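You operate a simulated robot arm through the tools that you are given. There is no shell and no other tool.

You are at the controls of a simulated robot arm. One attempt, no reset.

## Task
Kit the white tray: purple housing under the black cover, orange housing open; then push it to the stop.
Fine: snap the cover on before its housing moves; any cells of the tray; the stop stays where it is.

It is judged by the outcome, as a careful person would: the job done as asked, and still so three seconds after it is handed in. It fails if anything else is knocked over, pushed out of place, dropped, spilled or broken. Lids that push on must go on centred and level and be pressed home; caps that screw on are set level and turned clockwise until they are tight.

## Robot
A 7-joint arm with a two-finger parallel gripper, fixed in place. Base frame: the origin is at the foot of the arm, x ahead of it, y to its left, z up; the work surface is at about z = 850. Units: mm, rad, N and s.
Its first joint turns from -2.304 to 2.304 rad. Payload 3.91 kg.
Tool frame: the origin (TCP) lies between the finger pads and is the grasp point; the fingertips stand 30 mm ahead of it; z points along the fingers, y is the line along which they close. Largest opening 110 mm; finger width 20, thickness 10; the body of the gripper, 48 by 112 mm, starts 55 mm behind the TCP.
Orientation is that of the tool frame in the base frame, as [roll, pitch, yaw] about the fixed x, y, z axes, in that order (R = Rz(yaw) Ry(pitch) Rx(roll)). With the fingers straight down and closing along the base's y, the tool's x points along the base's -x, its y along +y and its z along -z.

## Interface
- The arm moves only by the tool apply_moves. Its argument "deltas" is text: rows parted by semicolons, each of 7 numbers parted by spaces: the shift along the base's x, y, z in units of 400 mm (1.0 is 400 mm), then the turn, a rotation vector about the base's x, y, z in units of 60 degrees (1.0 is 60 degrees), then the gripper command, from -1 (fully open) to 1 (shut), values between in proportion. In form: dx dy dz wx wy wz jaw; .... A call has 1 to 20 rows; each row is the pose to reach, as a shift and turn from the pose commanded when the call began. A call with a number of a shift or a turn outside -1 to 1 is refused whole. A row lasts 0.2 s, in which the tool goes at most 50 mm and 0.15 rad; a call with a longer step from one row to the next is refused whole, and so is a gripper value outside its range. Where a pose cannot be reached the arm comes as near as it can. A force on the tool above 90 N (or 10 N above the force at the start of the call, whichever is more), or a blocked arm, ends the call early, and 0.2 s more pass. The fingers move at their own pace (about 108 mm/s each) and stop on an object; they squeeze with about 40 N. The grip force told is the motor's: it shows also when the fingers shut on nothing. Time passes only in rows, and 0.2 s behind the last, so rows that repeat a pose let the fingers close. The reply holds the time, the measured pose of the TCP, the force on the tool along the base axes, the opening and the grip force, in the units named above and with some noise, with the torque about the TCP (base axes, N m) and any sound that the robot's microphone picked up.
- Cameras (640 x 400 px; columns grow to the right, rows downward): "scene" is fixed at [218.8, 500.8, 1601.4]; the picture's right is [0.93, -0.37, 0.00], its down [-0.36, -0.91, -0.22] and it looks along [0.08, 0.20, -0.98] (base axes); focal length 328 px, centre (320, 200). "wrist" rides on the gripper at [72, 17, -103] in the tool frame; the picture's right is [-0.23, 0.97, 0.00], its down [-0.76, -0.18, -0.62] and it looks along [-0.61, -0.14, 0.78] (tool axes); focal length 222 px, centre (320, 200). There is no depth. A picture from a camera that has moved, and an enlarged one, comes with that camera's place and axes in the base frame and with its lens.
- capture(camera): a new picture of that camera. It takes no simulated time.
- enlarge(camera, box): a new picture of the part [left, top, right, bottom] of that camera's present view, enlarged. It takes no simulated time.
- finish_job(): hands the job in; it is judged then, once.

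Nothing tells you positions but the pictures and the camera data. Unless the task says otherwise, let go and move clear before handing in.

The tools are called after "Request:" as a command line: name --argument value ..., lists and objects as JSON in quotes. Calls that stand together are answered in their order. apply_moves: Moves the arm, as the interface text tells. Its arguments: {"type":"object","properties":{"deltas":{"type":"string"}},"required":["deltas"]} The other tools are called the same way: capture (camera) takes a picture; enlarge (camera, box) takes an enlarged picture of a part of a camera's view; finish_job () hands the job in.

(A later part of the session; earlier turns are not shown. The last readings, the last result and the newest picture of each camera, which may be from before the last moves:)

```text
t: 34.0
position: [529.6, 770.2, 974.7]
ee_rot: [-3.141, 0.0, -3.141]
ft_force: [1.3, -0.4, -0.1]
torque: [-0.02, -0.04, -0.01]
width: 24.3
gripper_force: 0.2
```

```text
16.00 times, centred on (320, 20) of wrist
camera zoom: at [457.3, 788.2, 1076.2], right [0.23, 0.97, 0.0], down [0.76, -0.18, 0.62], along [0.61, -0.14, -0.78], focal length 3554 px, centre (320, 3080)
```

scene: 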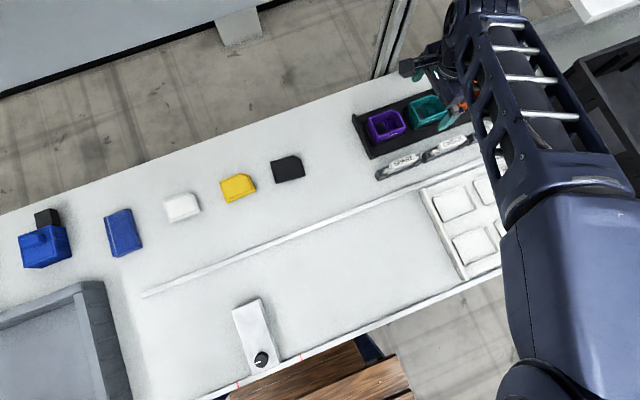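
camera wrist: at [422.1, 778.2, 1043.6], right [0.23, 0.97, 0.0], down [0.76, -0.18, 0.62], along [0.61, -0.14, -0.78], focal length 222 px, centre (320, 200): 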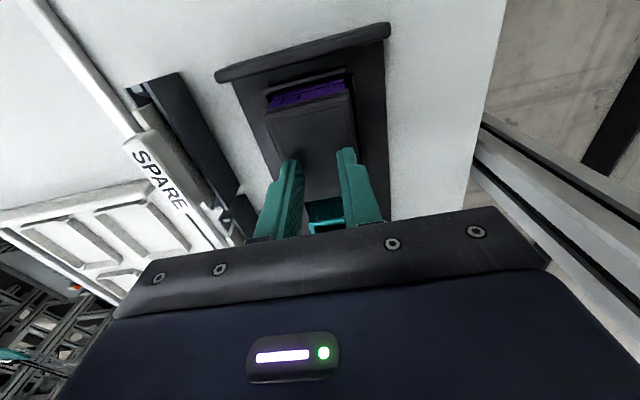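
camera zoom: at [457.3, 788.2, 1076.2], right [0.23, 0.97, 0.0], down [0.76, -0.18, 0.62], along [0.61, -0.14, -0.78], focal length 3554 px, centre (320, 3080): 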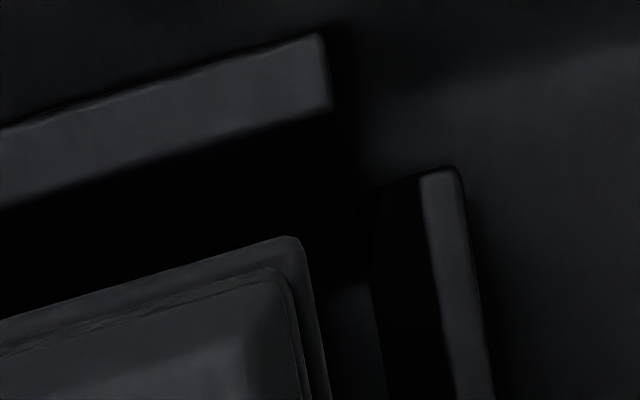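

The opposite corner shows no rim, so the cover sits about 0.7 mm toward −x and 0.35 mm toward +y. I'll re-grip it, shift it by that much, and try again.

Request:
apply_moves --deltas "-0.05 -0.015 0 0 0 0 0; -0.094 -0.0293 0 0 0 0 -0.3; -0.094 -0.0293 0 0 0 0 -0.3; -0.094 -0.0293 -0.04 0 0 0 -0.3; -0.094 -0.0293 -0.07 0 0 0 -0.3; -0.094 -0.0293 -0.07 0 0 0 -0.3; -0.094 -0.0293 -0.07 0 0 0 -0.3"

Request:
capture --camera "wrist"

```text
t: 35.6
position: [490.5, 760.1, 948.4]
ee_rot: [3.14, 0.0, -3.141]
ft_force: [0.2, -0.5, -0.5]
torque: [0.03, 0.01, -0.02]
width: 71.5
gripper_force: 0.0
```

```text
taken
camera wrist: at [419.7, 777.4, 1050.9], right [0.23, 0.97, 0.0], down [0.76, -0.18, 0.62], along [0.61, -0.14, -0.78], focal length 222 px, centre (320, 200)
```

wrist: 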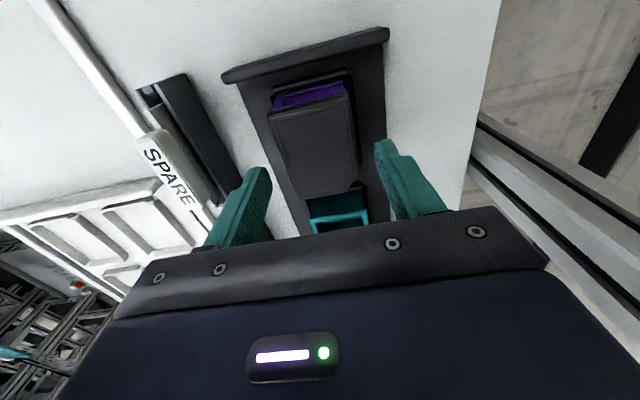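

I'm over the cover again with fingers open. I'll descend around it and close, which also centres it in y on the tool.

Request:
apply_moves --deltas "0.002 -0.0022 -0.03 0 0 0 -0.3; 0.002 -0.0022 -0.053 0 0 0 -0.3; 0.002 -0.0022 -0.053 0 0 0 -0.3; 0.002 -0.0022 -0.053 0 0 0 -0.3"

Request:
enlarge --camera "wrist" --box '[220, 60, 420, 240]'

```text
t: 36.6
position: [494.0, 759.3, 926.2]
ee_rot: [3.141, 0.0, -3.141]
ft_force: [0.3, 0.0, 0.0]
torque: [-0.01, -0.02, 0.0]
width: 71.5
gripper_force: 0.0
```

```text
2.22 times, centred on (320, 150) of wrist
camera zoom: at [421.0, 777.6, 1028.4], right [0.23, 0.97, 0.0], down [0.76, -0.18, 0.62], along [0.61, -0.14, -0.78], focal length 494 px, centre (320, 311)
```

zoom: 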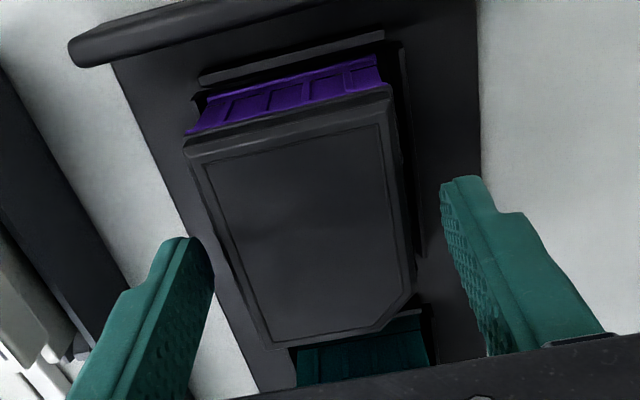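

Request:
apply_moves --deltas "0 -0.0025 0 0 0 0 -0.3; 0 -0.0025 0 0 0 0 -0.3; 0 -0.0025 0 0 0 0 0; 0 -0.0025 0 0 0 0 0.3; 0 -0.0025 0 0 0 0 0.6; 0 -0.0025 0 0 0 0 0.6"

Request:
enlarge --camera "wrist" --box '[248, 106, 280, 126]'

Request:
enlarge --camera "wrist" --box '[334, 86, 366, 106]'

Request:
enlarge --camera "scene" --box '[377, 130, 393, 140]'

```text
t: 38.0
position: [493.4, 758.3, 925.5]
ee_rot: [3.141, 0.002, 3.141]
ft_force: [0.4, 2.1, 2.1]
torque: [0.04, -0.03, 0.0]
width: 52.5
gripper_force: 40.2
```

```text
16.00 times, centred on (264, 116) of wrist
camera zoom: at [421.0, 776.3, 1028.8], right [0.23, 0.97, 0.0], down [0.76, -0.18, 0.62], along [0.61, -0.14, -0.78], focal length 3554 px, centre (1216, 1544)
```

zoom: 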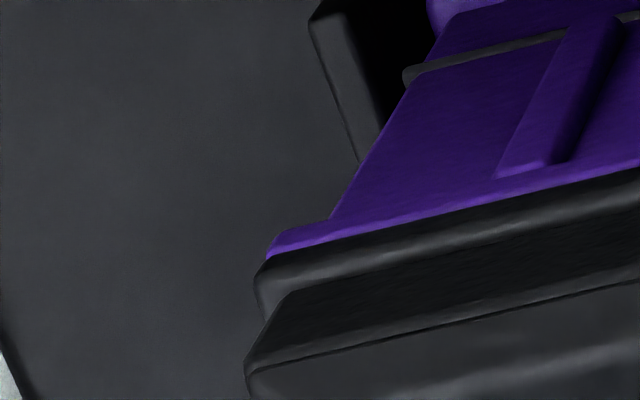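

```text
16.00 times, centred on (350, 96) of wrist
camera zoom: at [421.0, 776.3, 1028.8], right [0.23, 0.97, 0.0], down [0.76, -0.18, 0.62], along [0.61, -0.14, -0.78], focal length 3554 px, centre (-160, 1864)
```

zoom: 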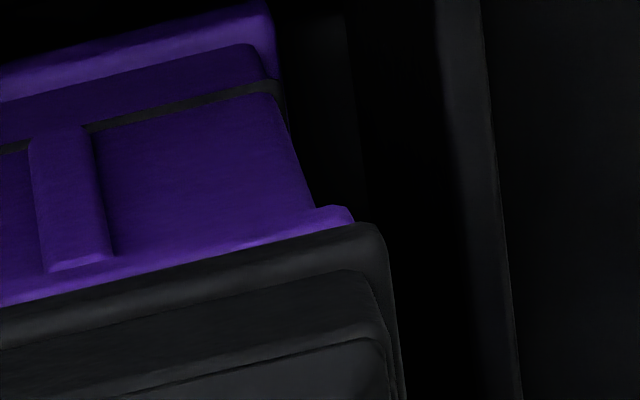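

```text
16.00 times, centred on (385, 135) of scene
camera zoom: at [218.8, 500.8, 1601.4], right [0.93, -0.37, 0.0], down [-0.36, -0.91, -0.22], along [0.08, 0.2, -0.98], focal length 5254 px, centre (-720, 1240)
```

zoom: 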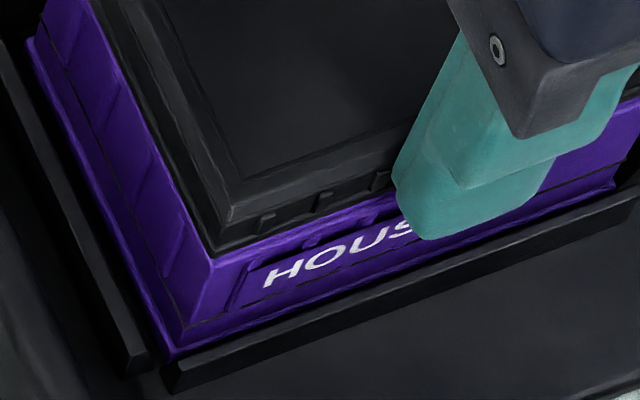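

The cover is gripped again with almost no load on the rim. I'll slide it about +0.75 mm in x and −0.4 mm in y at this height and re-measure.

Request:
apply_moves --deltas "0.001 -0.0005 0.001 0 0 0 0.6; 0.0019 -0.001 0.001 0 0 0 0.6; 0.0019 -0.001 0.001 0 0 0 0.6; 0.0019 -0.001 0.001 0 0 0 0.6"

Request:
enlarge --camera "wrist" --box '[248, 106, 280, 126]'

Request:
enlarge --camera "wrist" --box '[334, 86, 366, 106]'

Request:
enlarge --camera "scene" --box '[377, 130, 393, 140]'

```text
t: 39.0
position: [495.1, 757.7, 926.8]
ee_rot: [3.139, 0.001, -3.142]
ft_force: [-1.9, 9.4, 1.3]
torque: [0.62, 0.08, 0.05]
width: 52.9
gripper_force: 39.7
```

```text
16.00 times, centred on (264, 116) of wrist
camera zoom: at [422.4, 775.6, 1029.2], right [0.23, 0.97, 0.0], down [0.76, -0.18, 0.62], along [0.61, -0.14, -0.78], focal length 3554 px, centre (1216, 1544)
```

zoom: 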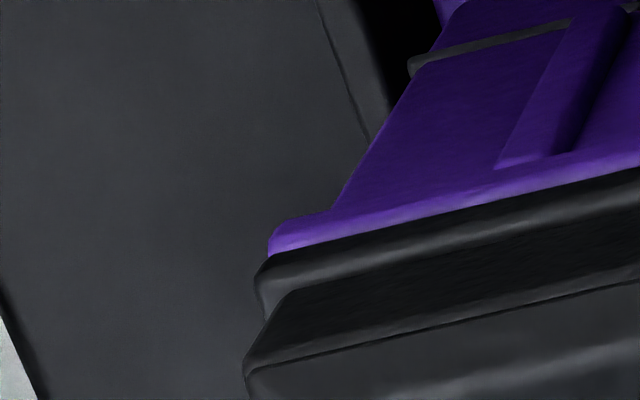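

```text
16.00 times, centred on (350, 96) of wrist
camera zoom: at [422.4, 775.6, 1029.2], right [0.23, 0.97, 0.0], down [0.76, -0.18, 0.62], along [0.61, -0.14, -0.78], focal length 3554 px, centre (-160, 1864)
```

zoom: 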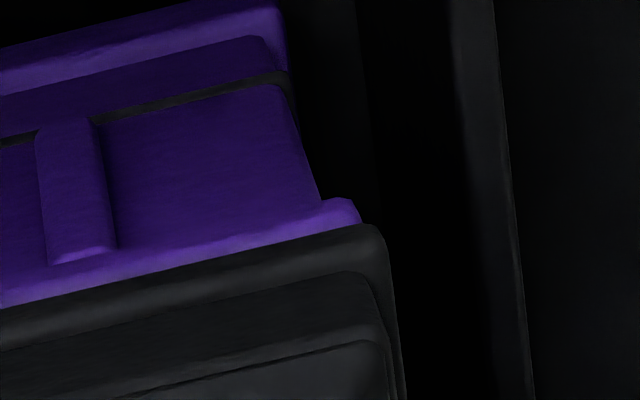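

```text
16.00 times, centred on (385, 135) of scene
camera zoom: at [218.8, 500.8, 1601.4], right [0.93, -0.37, 0.0], down [-0.36, -0.91, -0.22], along [0.08, 0.2, -0.98], focal length 5254 px, centre (-720, 1240)
```

zoom: 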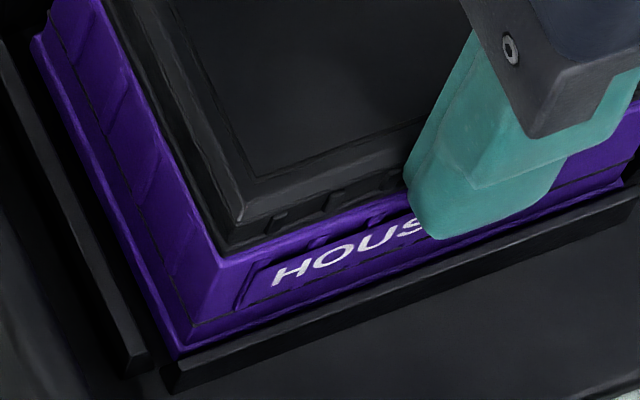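

There's a 9 N sideways reaction with almost no vertical load, and the housing moved with the cover, so the cover is now located in the housing's opening and close to centred. I'll relieve the side load, release, and press harder from the top.

Request:
apply_moves --deltas "0 0.001 -0.001 0 0 0 0.6; 0 0.001 -0.003 0 0 0 0.6; 0 0.001 -0.003 0 0 0 0.6; 0 0.001 -0.003 0 0 0 0.6"

Request:
enlarge --camera "wrist" --box '[248, 106, 280, 126]'

Request:
enlarge --camera "wrist" --box '[334, 86, 366, 106]'

```text
t: 40.0
position: [495.0, 757.7, 926.0]
ee_rot: [3.14, -0.002, 3.141]
ft_force: [2.6, 7.3, 7.7]
torque: [0.21, -0.09, 0.03]
width: 52.4
gripper_force: 39.8
```

```text
16.00 times, centred on (264, 116) of wrist
camera zoom: at [422.3, 775.8, 1028.8], right [0.23, 0.97, 0.0], down [0.76, -0.18, 0.62], along [0.61, -0.14, -0.78], focal length 3554 px, centre (1216, 1544)
```

zoom: 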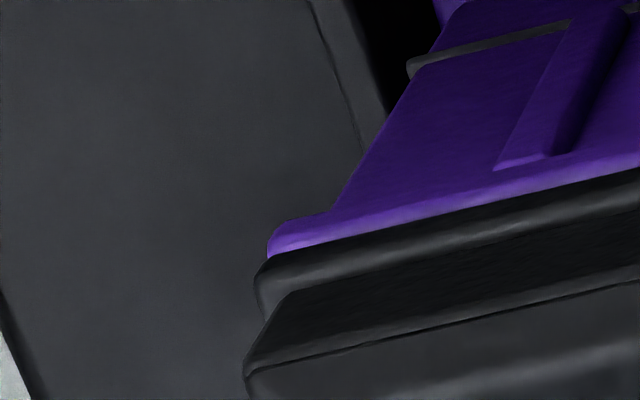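

```text
16.00 times, centred on (350, 96) of wrist
camera zoom: at [422.3, 775.8, 1028.8], right [0.23, 0.97, 0.0], down [0.76, -0.18, 0.62], along [0.61, -0.14, -0.78], focal length 3554 px, centre (-160, 1864)
```

zoom: 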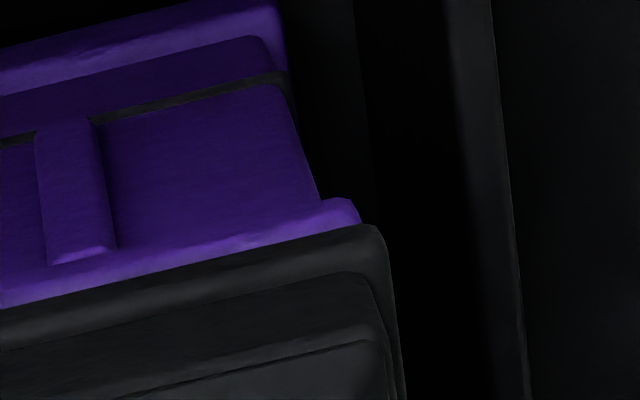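

I'll first try pressing while still holding it level in the grip, up to about 45 N.

Request:
apply_moves --deltas "0 0.001 -0.0025 0 0 0 0.6; 0 0.001 -0.005 0 0 0 0.6; 0 0.001 -0.0075 0 0 0 0.6; 0 0.001 -0.01 0 0 0 0.6; 0 0.001 -0.01 0 0 0 0.6"

Request:
enlarge --camera "wrist" --box '[248, 106, 280, 126]'

Request:
enlarge --camera "scene" --box '[372, 122, 402, 142]'

```text
t: 41.2
position: [494.8, 759.1, 925.6]
ee_rot: [3.133, 0.003, -3.14]
ft_force: [1.4, 13.6, 61.7]
torque: [-0.73, 0.21, -0.07]
width: 52.7
gripper_force: 39.9
```

```text
16.00 times, centred on (264, 116) of wrist
camera zoom: at [421.9, 775.1, 1028.1], right [0.23, 0.97, 0.01], down [0.76, -0.18, 0.62], along [0.61, -0.14, -0.78], focal length 3554 px, centre (1216, 1544)
```

zoom: 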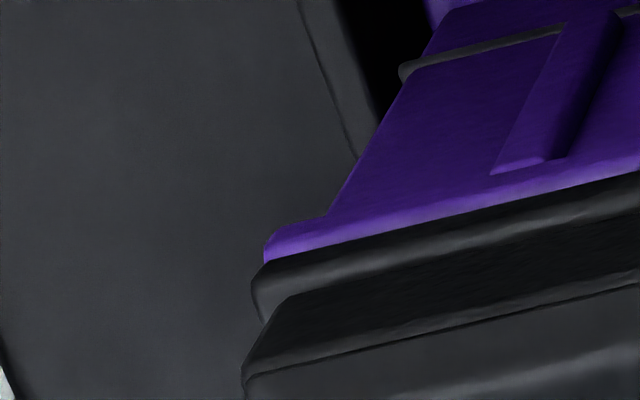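

```text
16.00 times, centred on (387, 132) of scene
camera zoom: at [218.8, 500.8, 1601.4], right [0.93, -0.37, 0.0], down [-0.36, -0.91, -0.22], along [0.08, 0.2, -0.98], focal length 5254 px, centre (-752, 1288)
```

zoom: 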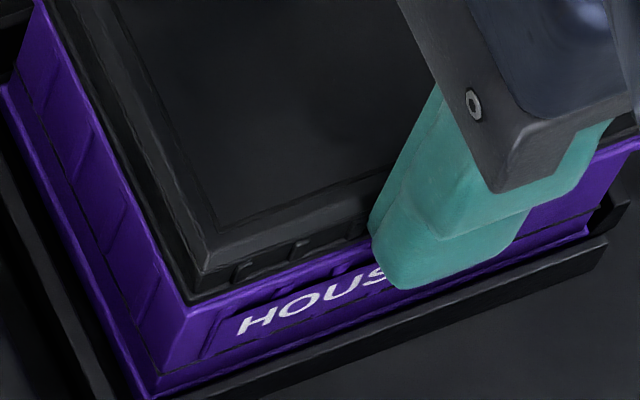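

Even at 62 N gripped it stays at the same height, so I'll find the lateral play instead: ease off, then slide toward +y lightly and watch for the opposite limit.

Request:
apply_moves --deltas "0 0 0.004 0 0 0 0.6; 0 0 0.009 0 0 0 0.6; 0 0.002 0.009 0 0 0 0.6; 0 0.004 0.009 0 0 0 0.6; 0 0.005 0.009 0 0 0 0.6; 0 0.005 0.009 0 0 0 0.6"

Request:
enlarge --camera "wrist" --box '[248, 106, 280, 126]'

Request:
enlarge --camera "wrist" --box '[334, 86, 366, 106]'

Request:
enlarge --camera "scene" --box '[377, 130, 393, 140]'

```text
t: 42.6
position: [494.7, 758.4, 925.3]
ee_rot: [-3.14, 0.0, -3.141]
ft_force: [-4.2, -8.0, 28.1]
torque: [-1.35, 0.13, -0.12]
width: 53.1
gripper_force: 40.4
```

```text
16.00 times, centred on (264, 116) of wrist
camera zoom: at [422.4, 776.5, 1028.2], right [0.23, 0.97, 0.0], down [0.76, -0.18, 0.62], along [0.61, -0.14, -0.78], focal length 3554 px, centre (1216, 1544)
```

zoom: 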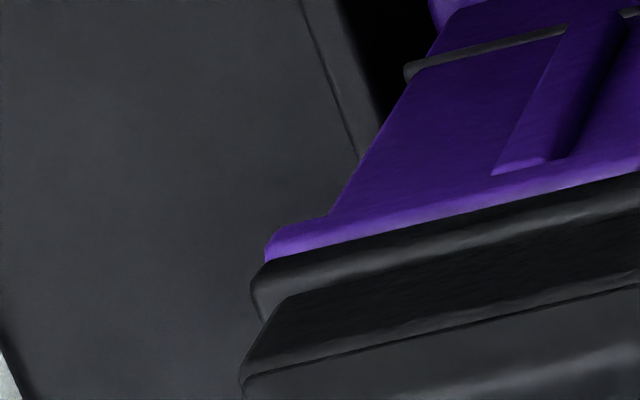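

```text
16.00 times, centred on (350, 96) of wrist
camera zoom: at [422.4, 776.5, 1028.2], right [0.23, 0.97, 0.0], down [0.76, -0.18, 0.62], along [0.61, -0.14, -0.78], focal length 3554 px, centre (-160, 1864)
```

zoom: 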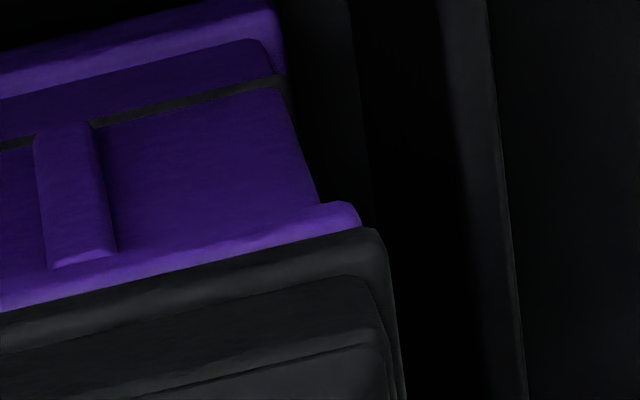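

```text
16.00 times, centred on (385, 135) of scene
camera zoom: at [218.8, 500.8, 1601.4], right [0.93, -0.37, 0.0], down [-0.36, -0.91, -0.22], along [0.08, 0.2, -0.98], focal length 5254 px, centre (-720, 1240)
```

zoom: 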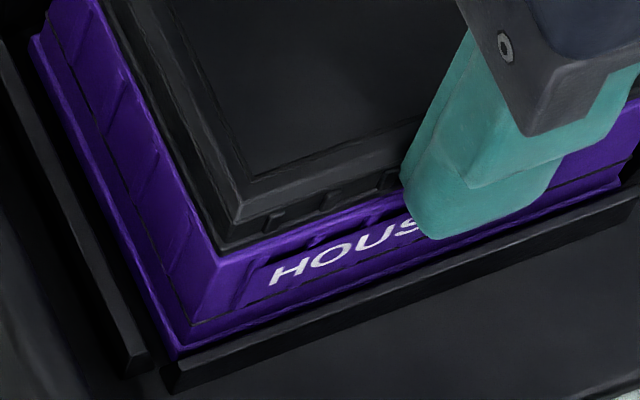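

The cover and housing move together under load, so no new information from sliding. I'll study the identical white and yellow covers' side profile to understand how the lid fits.

Request:
enlarge --camera "scene" --box '[160, 190, 205, 222]'

Request:
enlarge --camera "scene" --box '[217, 172, 262, 204]'

Request:
enlarge --camera "scene" --box '[405, 90, 450, 125]'

Request:
enlarge --camera "scene" --box '[15, 200, 145, 275]'

```text
12.50 times, centred on (182, 206) of scene
camera zoom: at [218.8, 500.8, 1601.4], right [0.93, -0.37, 0.0], down [-0.36, -0.91, -0.22], along [0.08, 0.2, -0.98], focal length 4105 px, centre (2039, 125)
```

zoom: 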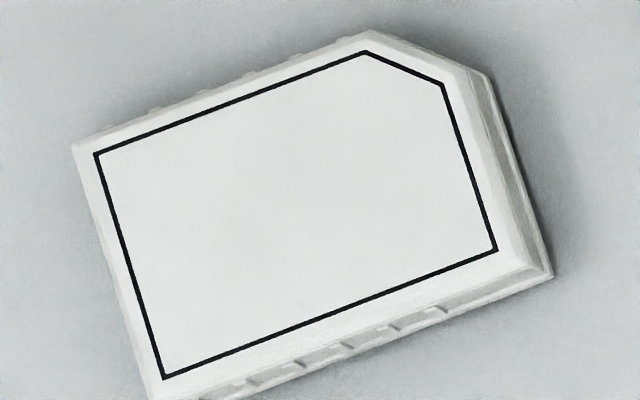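

```text
12.50 times, centred on (240, 188) of scene
camera zoom: at [218.8, 500.8, 1601.4], right [0.93, -0.37, 0.0], down [-0.36, -0.91, -0.22], along [0.08, 0.2, -0.98], focal length 4105 px, centre (1326, 350)
```

zoom: 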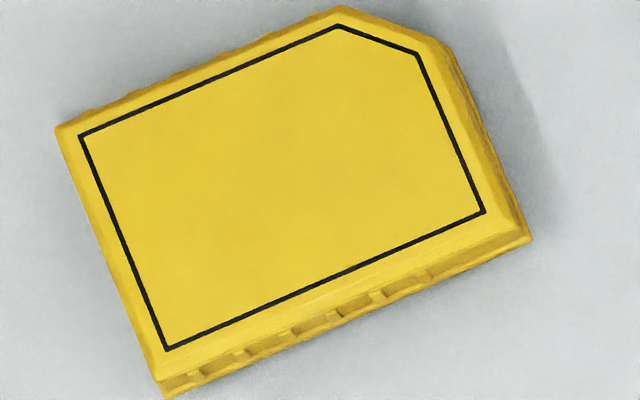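

```text
11.43 times, centred on (428, 108) of scene
camera zoom: at [218.8, 500.8, 1601.4], right [0.93, -0.37, 0.0], down [-0.36, -0.91, -0.22], along [0.08, 0.2, -0.98], focal length 3753 px, centre (-909, 1257)
```

zoom: 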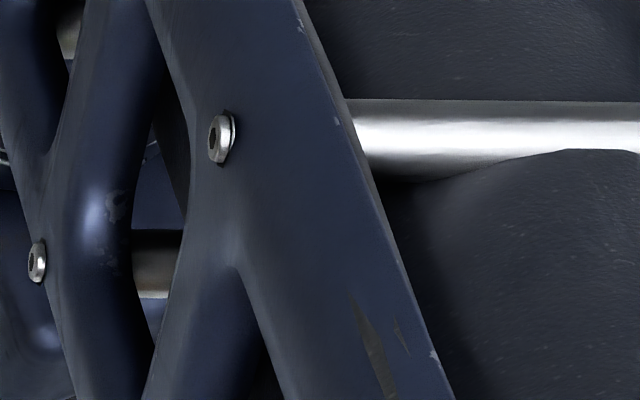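

```text
4.92 times, centred on (80, 238) of scene
camera zoom: at [218.8, 500.8, 1601.4], right [0.93, -0.37, 0.0], down [-0.36, -0.91, -0.22], along [0.08, 0.2, -0.98], focal length 1617 px, centre (1502, 15)
```

zoom: 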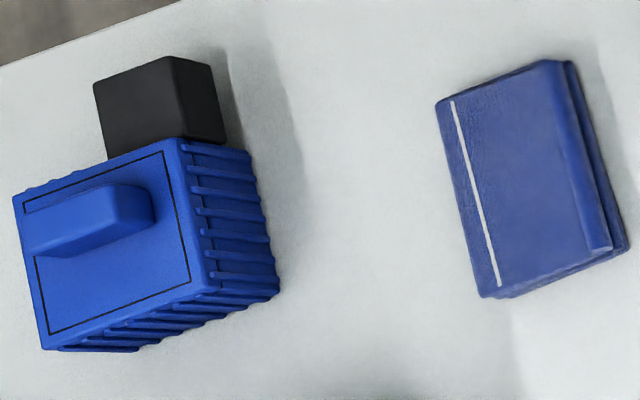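

The torque pattern suggests one side may already be engaged and the −y side isn't. I'll release the cover, lift clear and look straight down at its corners again.

Request:
apply_moves --deltas "0 0 0 0 0 0 0.2; 0 0 0 0 0 0 -0.1; 0 0 0 0 0 0 -0.3; 0 0 0 0 0 0 -0.3; 0 0 0.05 0 0 0 -0.3; 0 0 0.12 0 0 0 -0.3; 0 0 0.12 0 0 0 -0.3"

Request:
enlarge --camera "wrist" --box '[250, 50, 380, 180]'

Request:
enlarge --camera "scene" --box '[360, 105, 410, 145]'

Request:
enlarge --camera "wrist" --box '[264, 88, 294, 108]'

Request:
enlarge --camera "wrist" --box '[330, 75, 360, 95]'

```text
t: 44.2
position: [493.4, 759.9, 972.1]
ee_rot: [-3.141, 0.0, -3.14]
ft_force: [0.5, 0.3, -0.2]
torque: [0.0, 0.04, 0.02]
width: 71.7
gripper_force: 0.1
```

```text
3.08 times, centred on (315, 115) of wrist
camera zoom: at [421.2, 777.7, 1074.2], right [0.23, 0.97, 0.0], down [0.76, -0.18, 0.62], along [0.61, -0.14, -0.78], focal length 684 px, centre (335, 462)
```

zoom: 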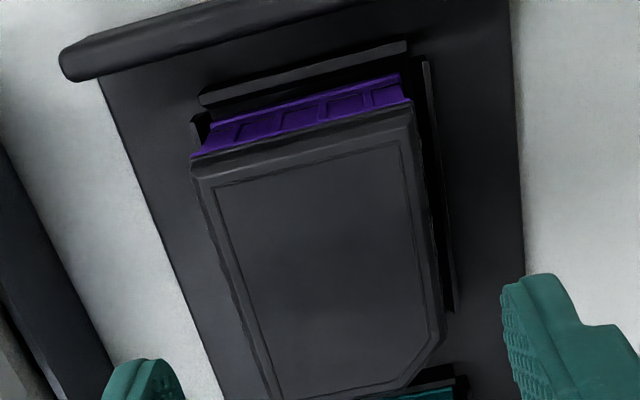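

```text
10.00 times, centred on (385, 125) of scene
camera zoom: at [218.8, 500.8, 1601.4], right [0.93, -0.37, 0.0], down [-0.36, -0.91, -0.22], along [0.08, 0.2, -0.98], focal length 3284 px, centre (-330, 950)
```

zoom: 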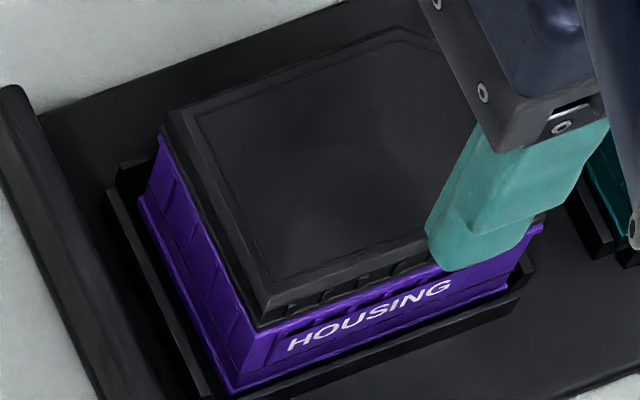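

```text
16.00 times, centred on (279, 98) of wrist
camera zoom: at [421.2, 777.7, 1074.2], right [0.23, 0.97, 0.0], down [0.76, -0.18, 0.62], along [0.61, -0.14, -0.78], focal length 3554 px, centre (976, 1832)
```

zoom: 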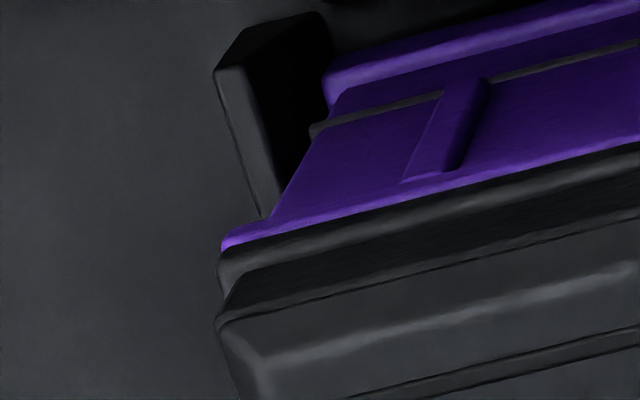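

```text
16.00 times, centred on (345, 85) of wrist
camera zoom: at [421.2, 777.7, 1074.2], right [0.23, 0.97, 0.0], down [0.76, -0.18, 0.62], along [0.61, -0.14, -0.78], focal length 3554 px, centre (-80, 2040)
```

zoom: 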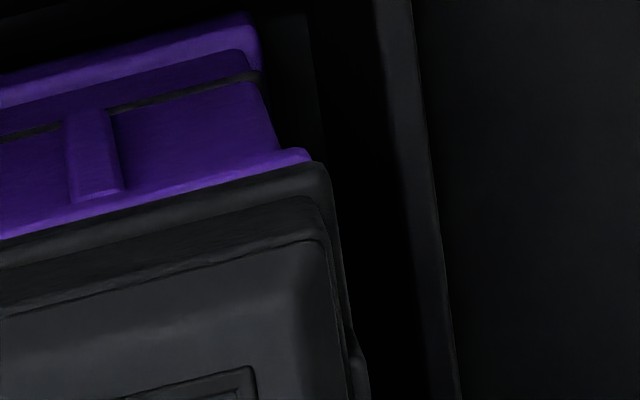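

The cover is now better centred (under about 0.4 mm off). I'll press again on the middle of its top, this time up to roughly 85 N.

Request:
apply_moves --deltas "0.0038 -0.002 0 0 0 0 0.2; 0.0038 -0.002 0 0 0 0 0.6; 0.0038 -0.002 -0.04 0 0 0 0.6; 0.0038 -0.002 -0.078 0 0 0 0.6; 0.0038 -0.002 -0.088 0 0 0 0.6; 0.0038 -0.002 -0.093 0 0 0 0.6; 0.0038 -0.002 -0.098 0 0 0 0.6; 0.0038 -0.002 -0.1 0 0 0 0.6; 0.0038 -0.002 -0.1 0 0 0 0.6"

Request:
enlarge --camera "scene" --box '[360, 105, 410, 145]'

```text
t: 46.2
position: [494.1, 759.3, 937.8]
ee_rot: [3.134, 0.003, -3.138]
ft_force: [-6.6, 3.4, 57.5]
torque: [-0.11, 0.33, 0.01]
width: 22.1
gripper_force: 0.1
```

```text
10.00 times, centred on (385, 125) of scene
camera zoom: at [218.8, 500.8, 1601.4], right [0.93, -0.37, 0.0], down [-0.36, -0.91, -0.22], along [0.08, 0.2, -0.98], focal length 3284 px, centre (-330, 950)
```

zoom: 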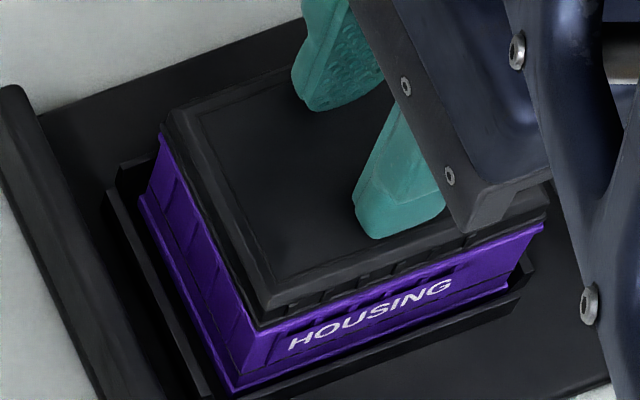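

Request:
apply_moves --deltas "0 0 -0.0025 0 0 0 0.6; 0 0 -0.005 0 0 0 0.6; 0 0 -0.006 0 0 0 0.6; 0 0 -0.006 0 0 0 0.6"

Request:
enlarge --camera "scene" --box '[372, 122, 402, 142]'

Request:
enlarge --camera "wrist" --box '[250, 70, 370, 140]'

```text
t: 47.2
position: [495.6, 760.6, 936.8]
ee_rot: [3.132, 0.004, -3.14]
ft_force: [-18.7, -7.6, 80.2]
torque: [-0.65, 0.74, 0.01]
width: 22.0
gripper_force: 0.0
```

```text
16.00 times, centred on (387, 132) of scene
camera zoom: at [218.8, 500.8, 1601.4], right [0.93, -0.37, 0.0], down [-0.36, -0.91, -0.22], along [0.08, 0.2, -0.98], focal length 5254 px, centre (-752, 1288)
```

zoom: 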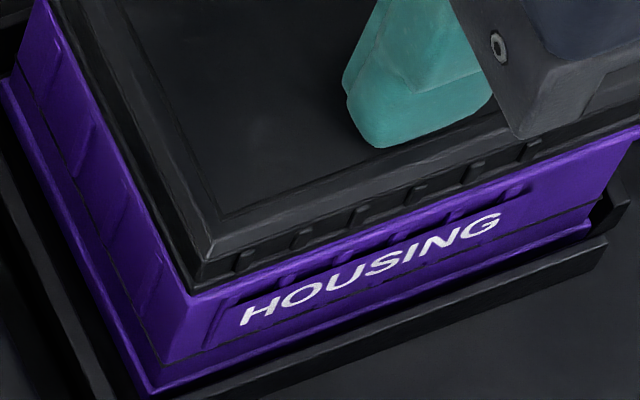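

```text
5.33 times, centred on (310, 105) of wrist
camera zoom: at [423.1, 776.7, 1040.1], right [0.23, 0.97, 0.01], down [0.76, -0.18, 0.62], along [0.61, -0.13, -0.78], focal length 1185 px, centre (373, 707)
```

zoom: 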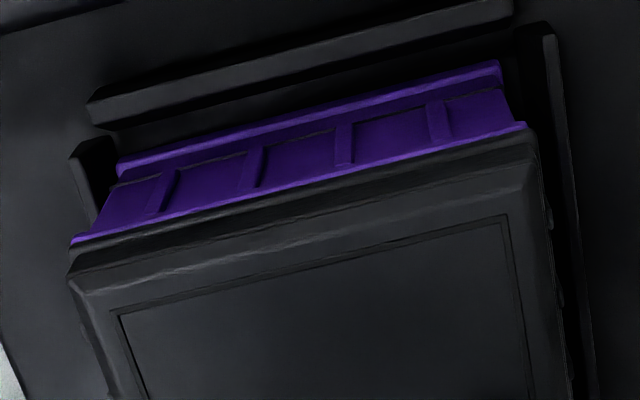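

At 80 N the cover is against a hard stop and hasn't moved down, so I need to know whether it is already attached. I'll grip it a bit higher on its sides and lift slightly to see whether the housing comes along.

Request:
apply_moves --deltas "0 0 0.02 0 0 0 0.6; 0 0 0.08 0 0 0 0.2; 0 0 0.1 0 0 0 -0.3; 0 0 0.1 0 0 0 -0.3; -0.003 -0.001 0.1 0 0 0 -0.3; -0.003 -0.001 0.04 0 0 0 -0.3; -0.003 -0.001 -0.005 0 0 0 -0.3; -0.003 -0.001 -0.005 0 0 0 -0.3"

Request:
enlarge --camera "wrist" --box '[220, 60, 420, 240]'

```text
t: 49.0
position: [496.9, 758.5, 927.6]
ee_rot: [3.142, 0.0, 3.141]
ft_force: [-0.1, 0.4, -0.7]
torque: [0.0, 0.0, -0.01]
width: 71.4
gripper_force: 0.0
```

```text
2.22 times, centred on (320, 150) of wrist
camera zoom: at [423.7, 777.2, 1030.7], right [0.23, 0.97, 0.0], down [0.76, -0.18, 0.62], along [0.61, -0.14, -0.78], focal length 494 px, centre (320, 311)
```

zoom: 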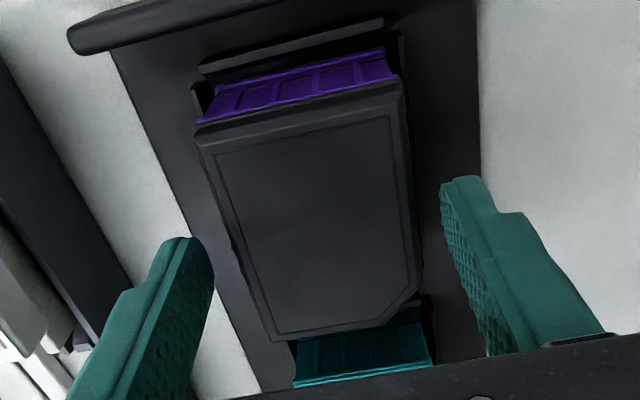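

Request:
apply_moves --deltas "0 -0.0005 0 0 0 0 0; 0 -0.0005 0 0 0 0 0.3; 0 -0.0005 0 0 0 0 0.6; 0 -0.0005 0 0 0 0 0.6; 0 -0.0005 0.01 0 0 0 0.6; 0 -0.0005 0.03 0 0 0 0.6; 0 -0.0005 0.03 0 0 0 0.6; 0 -0.0005 0.03 0 0 0 0.6"

Request:
enlarge --camera "scene" --box '[360, 95, 420, 145]'

Request:
enlarge --camera "wrist" --box '[220, 60, 420, 240]'

```text
t: 50.8
position: [494.2, 759.4, 939.0]
ee_rot: [3.14, 0.0, -3.14]
ft_force: [-0.2, 0.1, -1.8]
torque: [0.02, 0.01, 0.0]
width: 52.8
gripper_force: 40.5
```

```text
8.00 times, centred on (390, 120) of scene
camera zoom: at [218.8, 500.8, 1601.4], right [0.93, -0.37, 0.0], down [-0.36, -0.91, -0.22], along [0.08, 0.2, -0.98], focal length 2627 px, centre (-240, 840)
```

zoom: 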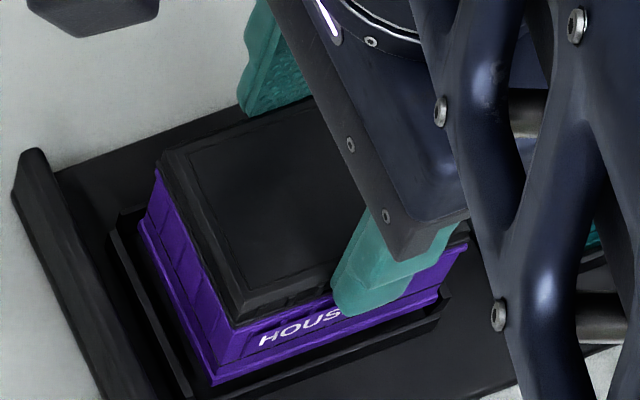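

```text
2.22 times, centred on (320, 150) of wrist
camera zoom: at [422.6, 776.8, 1042.5], right [0.23, 0.97, 0.0], down [0.76, -0.18, 0.62], along [0.61, -0.14, -0.78], focal length 494 px, centre (320, 311)
```

zoom: 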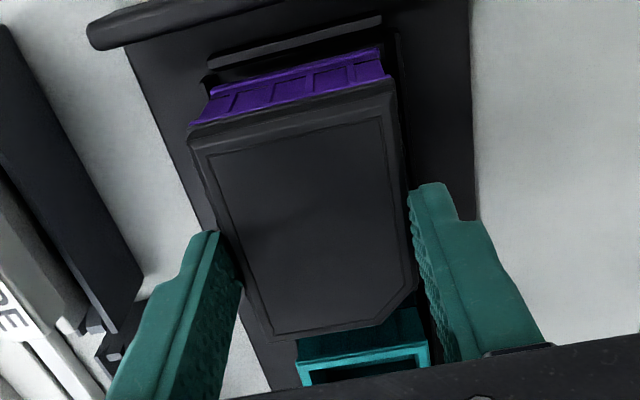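

The housing is coming up with the cover (about 1.8 N hanging), so the cover is attached. I'll zoom in on the seam to confirm it is level all round.

Request:
enlarge --camera "scene" --box '[372, 120, 402, 145]'

Request:
enlarge --camera "wrist" --box '[248, 100, 288, 125]'

Request:
enlarge --camera "wrist" --box '[326, 80, 366, 105]'

```text
16.00 times, centred on (387, 132) of scene
camera zoom: at [218.8, 500.8, 1601.4], right [0.93, -0.37, 0.0], down [-0.36, -0.91, -0.22], along [0.08, 0.2, -0.98], focal length 5254 px, centre (-752, 1280)
```

zoom: 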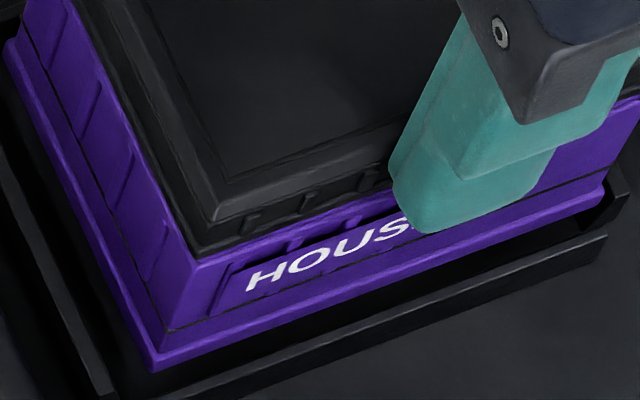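

```text
16.00 times, centred on (268, 112) of wrist
camera zoom: at [422.6, 776.8, 1042.5], right [0.23, 0.97, 0.0], down [0.76, -0.18, 0.62], along [0.61, -0.14, -0.78], focal length 3554 px, centre (1152, 1600)
```

zoom: 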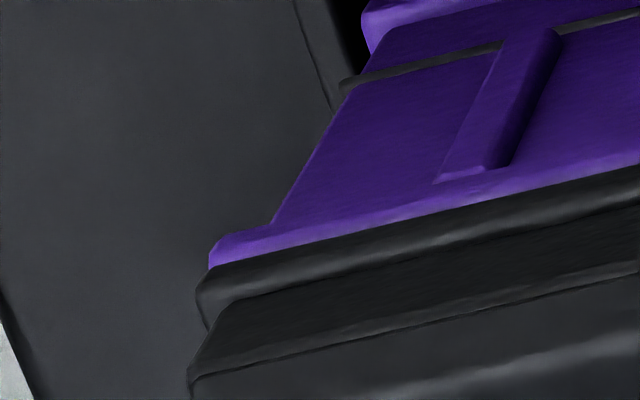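

```text
16.00 times, centred on (346, 92) of wrist
camera zoom: at [422.6, 776.8, 1042.5], right [0.23, 0.97, 0.0], down [0.76, -0.18, 0.62], along [0.61, -0.14, -0.78], focal length 3554 px, centre (-96, 1920)
```

zoom: 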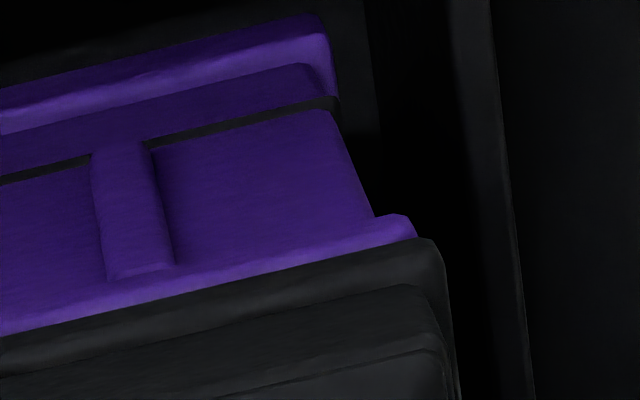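

The gap under the housing confirms the cover is snapped on and the assembly lifts as one. I'll raise it and carry it over the tray, stopping to measure the cells from above.

Request:
apply_moves --deltas "0 0 0.08 0 0 0 0.6; 0 0 0.16 0 0 0 0.6; 0.04 -0.08 0.18 0 0 0 0.6; 0.09 -0.16 0.18 0 0 0 0.6; 0.14 -0.25 0.18 0 0 0 0.6; 0.19 -0.34 0.18 0 0 0 0.6; 0.24 -0.43 0.18 0 0 0 0.6; 0.3 -0.52 0.18 0 0 0 0.6; 0.36 -0.6 0.18 0 0 0 0.6; 0.36 -0.6125 0.18 0 0 0 0.6; 0.36 -0.6125 0.18 0 0 0 0.6; 0.36 -0.6125 0.18 0 0 0 0.6"

Request:
capture --camera "wrist"

Request:
capture --camera "scene"

```text
t: 53.4
position: [640.9, 512.0, 1012.0]
ee_rot: [-3.141, 0.0, -3.141]
ft_force: [0.1, -0.6, -1.5]
torque: [-0.01, 0.04, -0.01]
width: 52.8
gripper_force: 40.2
```

```text
taken
camera wrist: at [567.7, 530.5, 1114.5], right [0.23, 0.97, 0.0], down [0.76, -0.18, 0.62], along [0.61, -0.14, -0.78], focal length 222 px, centre (320, 200)
```

wrist: 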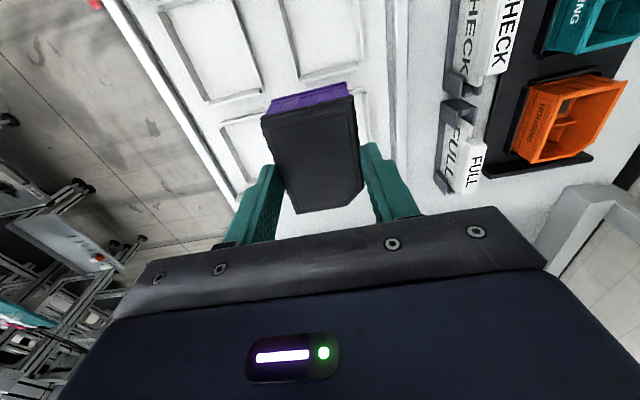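

```text
taken
```

scene: 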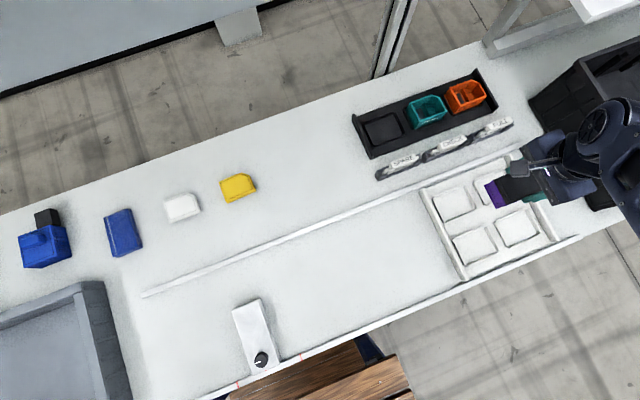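

The assembly is held firmly over the tray. I'll zoom in on the −x, +y cell and the orange housing from here.

Request:
enlarge --camera "wrist" --box '[140, 0, 400, 150]'

Request:
enlarge --camera "wrist" --box '[260, 0, 380, 85]'

Request:
enlarge --camera "wrist" --box '[480, 0, 640, 180]'

Request:
enlarge --camera "scene" --box '[410, 150, 540, 290]'

```text
2.46 times, centred on (270, 75) of wrist
camera zoom: at [567.7, 530.5, 1114.5], right [0.23, 0.97, 0.0], down [0.76, -0.18, 0.62], along [0.61, -0.14, -0.78], focal length 547 px, centre (443, 508)
```

zoom: 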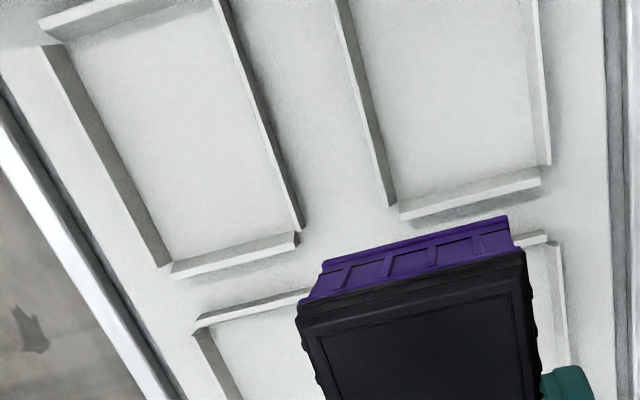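

```text
4.71 times, centred on (320, 42) of wrist
camera zoom: at [567.7, 530.5, 1114.5], right [0.23, 0.97, 0.0], down [0.76, -0.18, 0.62], along [0.61, -0.14, -0.78], focal length 1045 px, centre (320, 941)
```

zoom: 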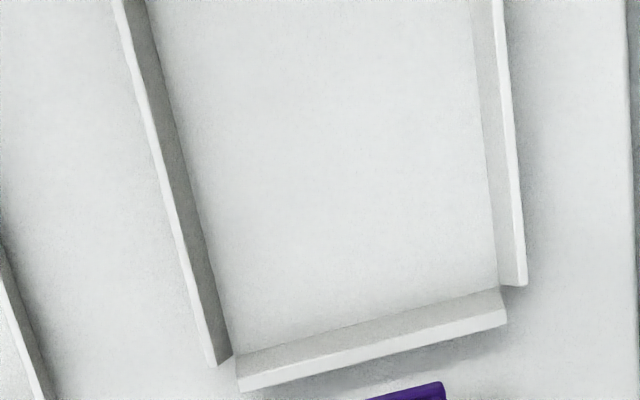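

```text
2.22 times, centred on (560, 90) of wrist
camera zoom: at [567.7, 530.5, 1114.5], right [0.23, 0.97, 0.0], down [0.76, -0.18, 0.62], along [0.61, -0.14, -0.78], focal length 494 px, centre (-213, 444)
```

zoom: 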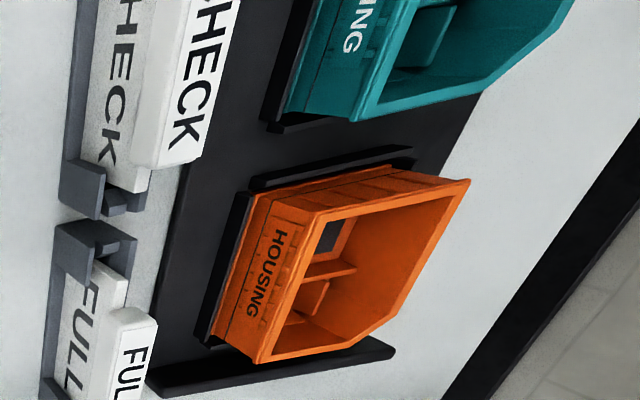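

```text
2.86 times, centred on (475, 220) of scene
camera zoom: at [218.8, 500.8, 1601.4], right [0.93, -0.37, 0.0], down [-0.36, -0.91, -0.22], along [0.08, 0.2, -0.98], focal length 938 px, centre (-123, 143)
```

zoom: 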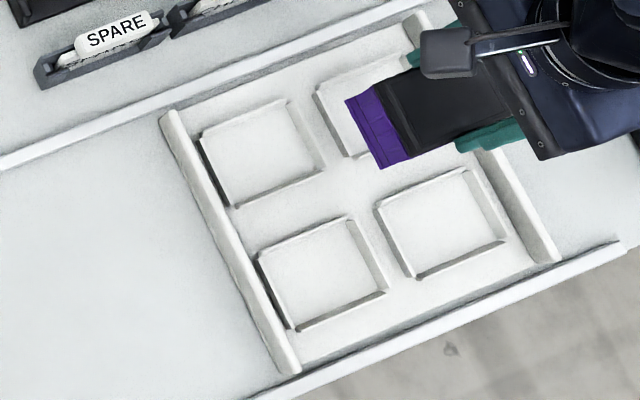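

The cell ribs have sloped inner faces (a lead-in), with the floor about 58 mm wide in y, centred at y ≈ 532, and its +x wall at x ≈ 604. I'll shift back to see the cell's −x wall.

Request:
apply_moves --deltas "-0.05 0 0 0 0 0 0.6; -0.1 0 0 0 0 0 0.6; -0.1 0 0 0 0 0 0.6; -0.1 0 0 0 0 0 0.6"

Request:
enlarge --camera "wrist" --box '[240, 0, 400, 100]'

Request:
capture --camera "wrist"

```text
t: 54.4
position: [599.4, 512.7, 1010.0]
ee_rot: [-3.142, 0.0, -3.14]
ft_force: [0.6, 0.9, -1.3]
torque: [0.0, 0.02, -0.02]
width: 52.7
gripper_force: 40.1
```

```text
4.00 times, centred on (320, 50) of wrist
camera zoom: at [526.8, 529.8, 1113.7], right [0.23, 0.97, 0.0], down [0.76, -0.18, 0.62], along [0.61, -0.14, -0.78], focal length 888 px, centre (320, 800)
```

zoom: 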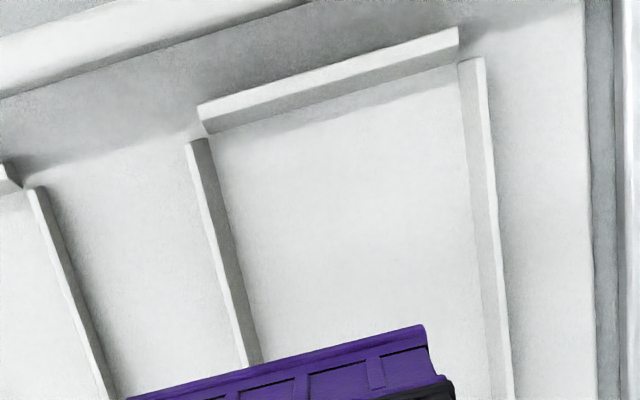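

```text
taken
camera wrist: at [526.8, 529.8, 1113.7], right [0.23, 0.97, 0.0], down [0.76, -0.18, 0.62], along [0.61, -0.14, -0.78], focal length 222 px, centre (320, 200)
```

wrist: 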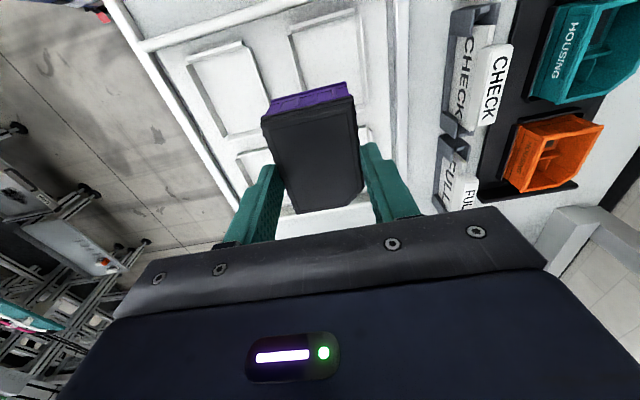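

The cell's inner floor spans about x 528–604 and y 503–561, so its centre is about (566, 532). I'll move the assembly there and lower to just above the ribs.

Request:
apply_moves --deltas "-0.04 0.025 0 0 0 0 0.6; -0.081 0.0488 0 0 0 0 0.6; -0.081 0.0488 -0.06 0 0 0 0.6; -0.081 0.0488 -0.12 0 0 0 0.6; -0.081 0.0488 -0.164 0 0 0 0.6; -0.081 0.0488 -0.164 0 0 0 0.6; -0.081 0.0488 -0.164 0 0 0 0.6"

Request:
capture --camera "wrist"

Request:
enlarge --camera "wrist" --box '[220, 40, 420, 200]'

Request:
enlarge --camera "scene" --box '[410, 150, 520, 250]'

```text
t: 56.0
position: [566.8, 533.6, 945.4]
ee_rot: [3.138, -0.002, -3.14]
ft_force: [-0.5, 0.4, -1.7]
torque: [0.03, -0.03, 0.0]
width: 52.8
gripper_force: 40.0
```

```text
taken
camera wrist: at [493.7, 551.8, 1048.0], right [0.23, 0.97, 0.0], down [0.76, -0.18, 0.62], along [0.61, -0.14, -0.78], focal length 222 px, centre (320, 200)
```

wrist: 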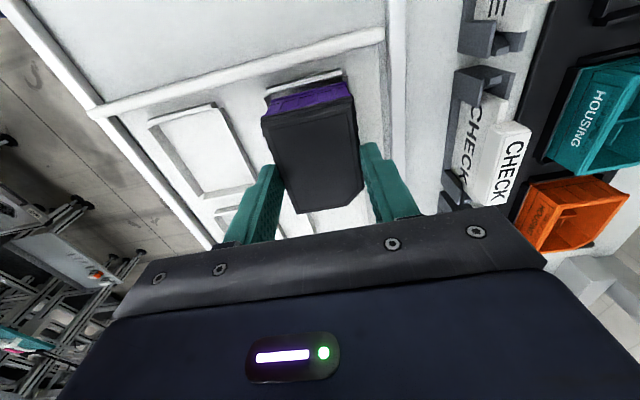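

```text
2.50 times, centred on (320, 120) of wrist
camera zoom: at [493.7, 551.8, 1048.0], right [0.23, 0.97, 0.0], down [0.76, -0.18, 0.62], along [0.61, -0.14, -0.78], focal length 555 px, centre (320, 400)
```

zoom: 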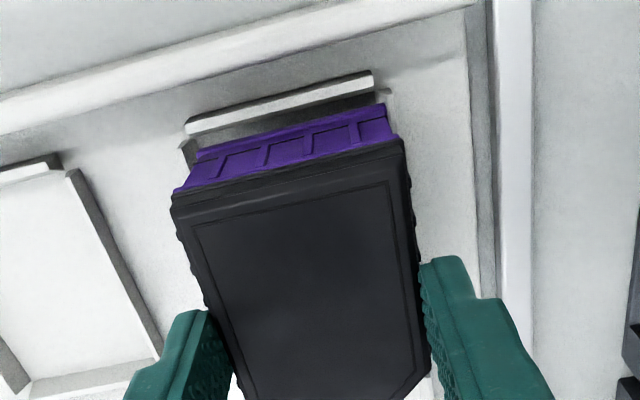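

```text
4.00 times, centred on (465, 200) of scene
camera zoom: at [218.8, 500.8, 1601.4], right [0.93, -0.37, 0.0], down [-0.36, -0.91, -0.22], along [0.08, 0.2, -0.98], focal length 1314 px, centre (-260, 200)
```

zoom: 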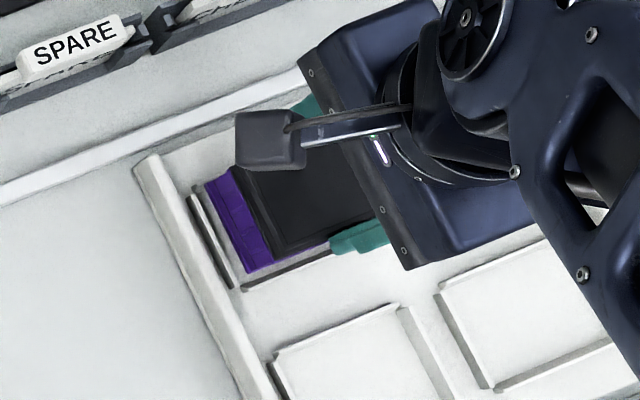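

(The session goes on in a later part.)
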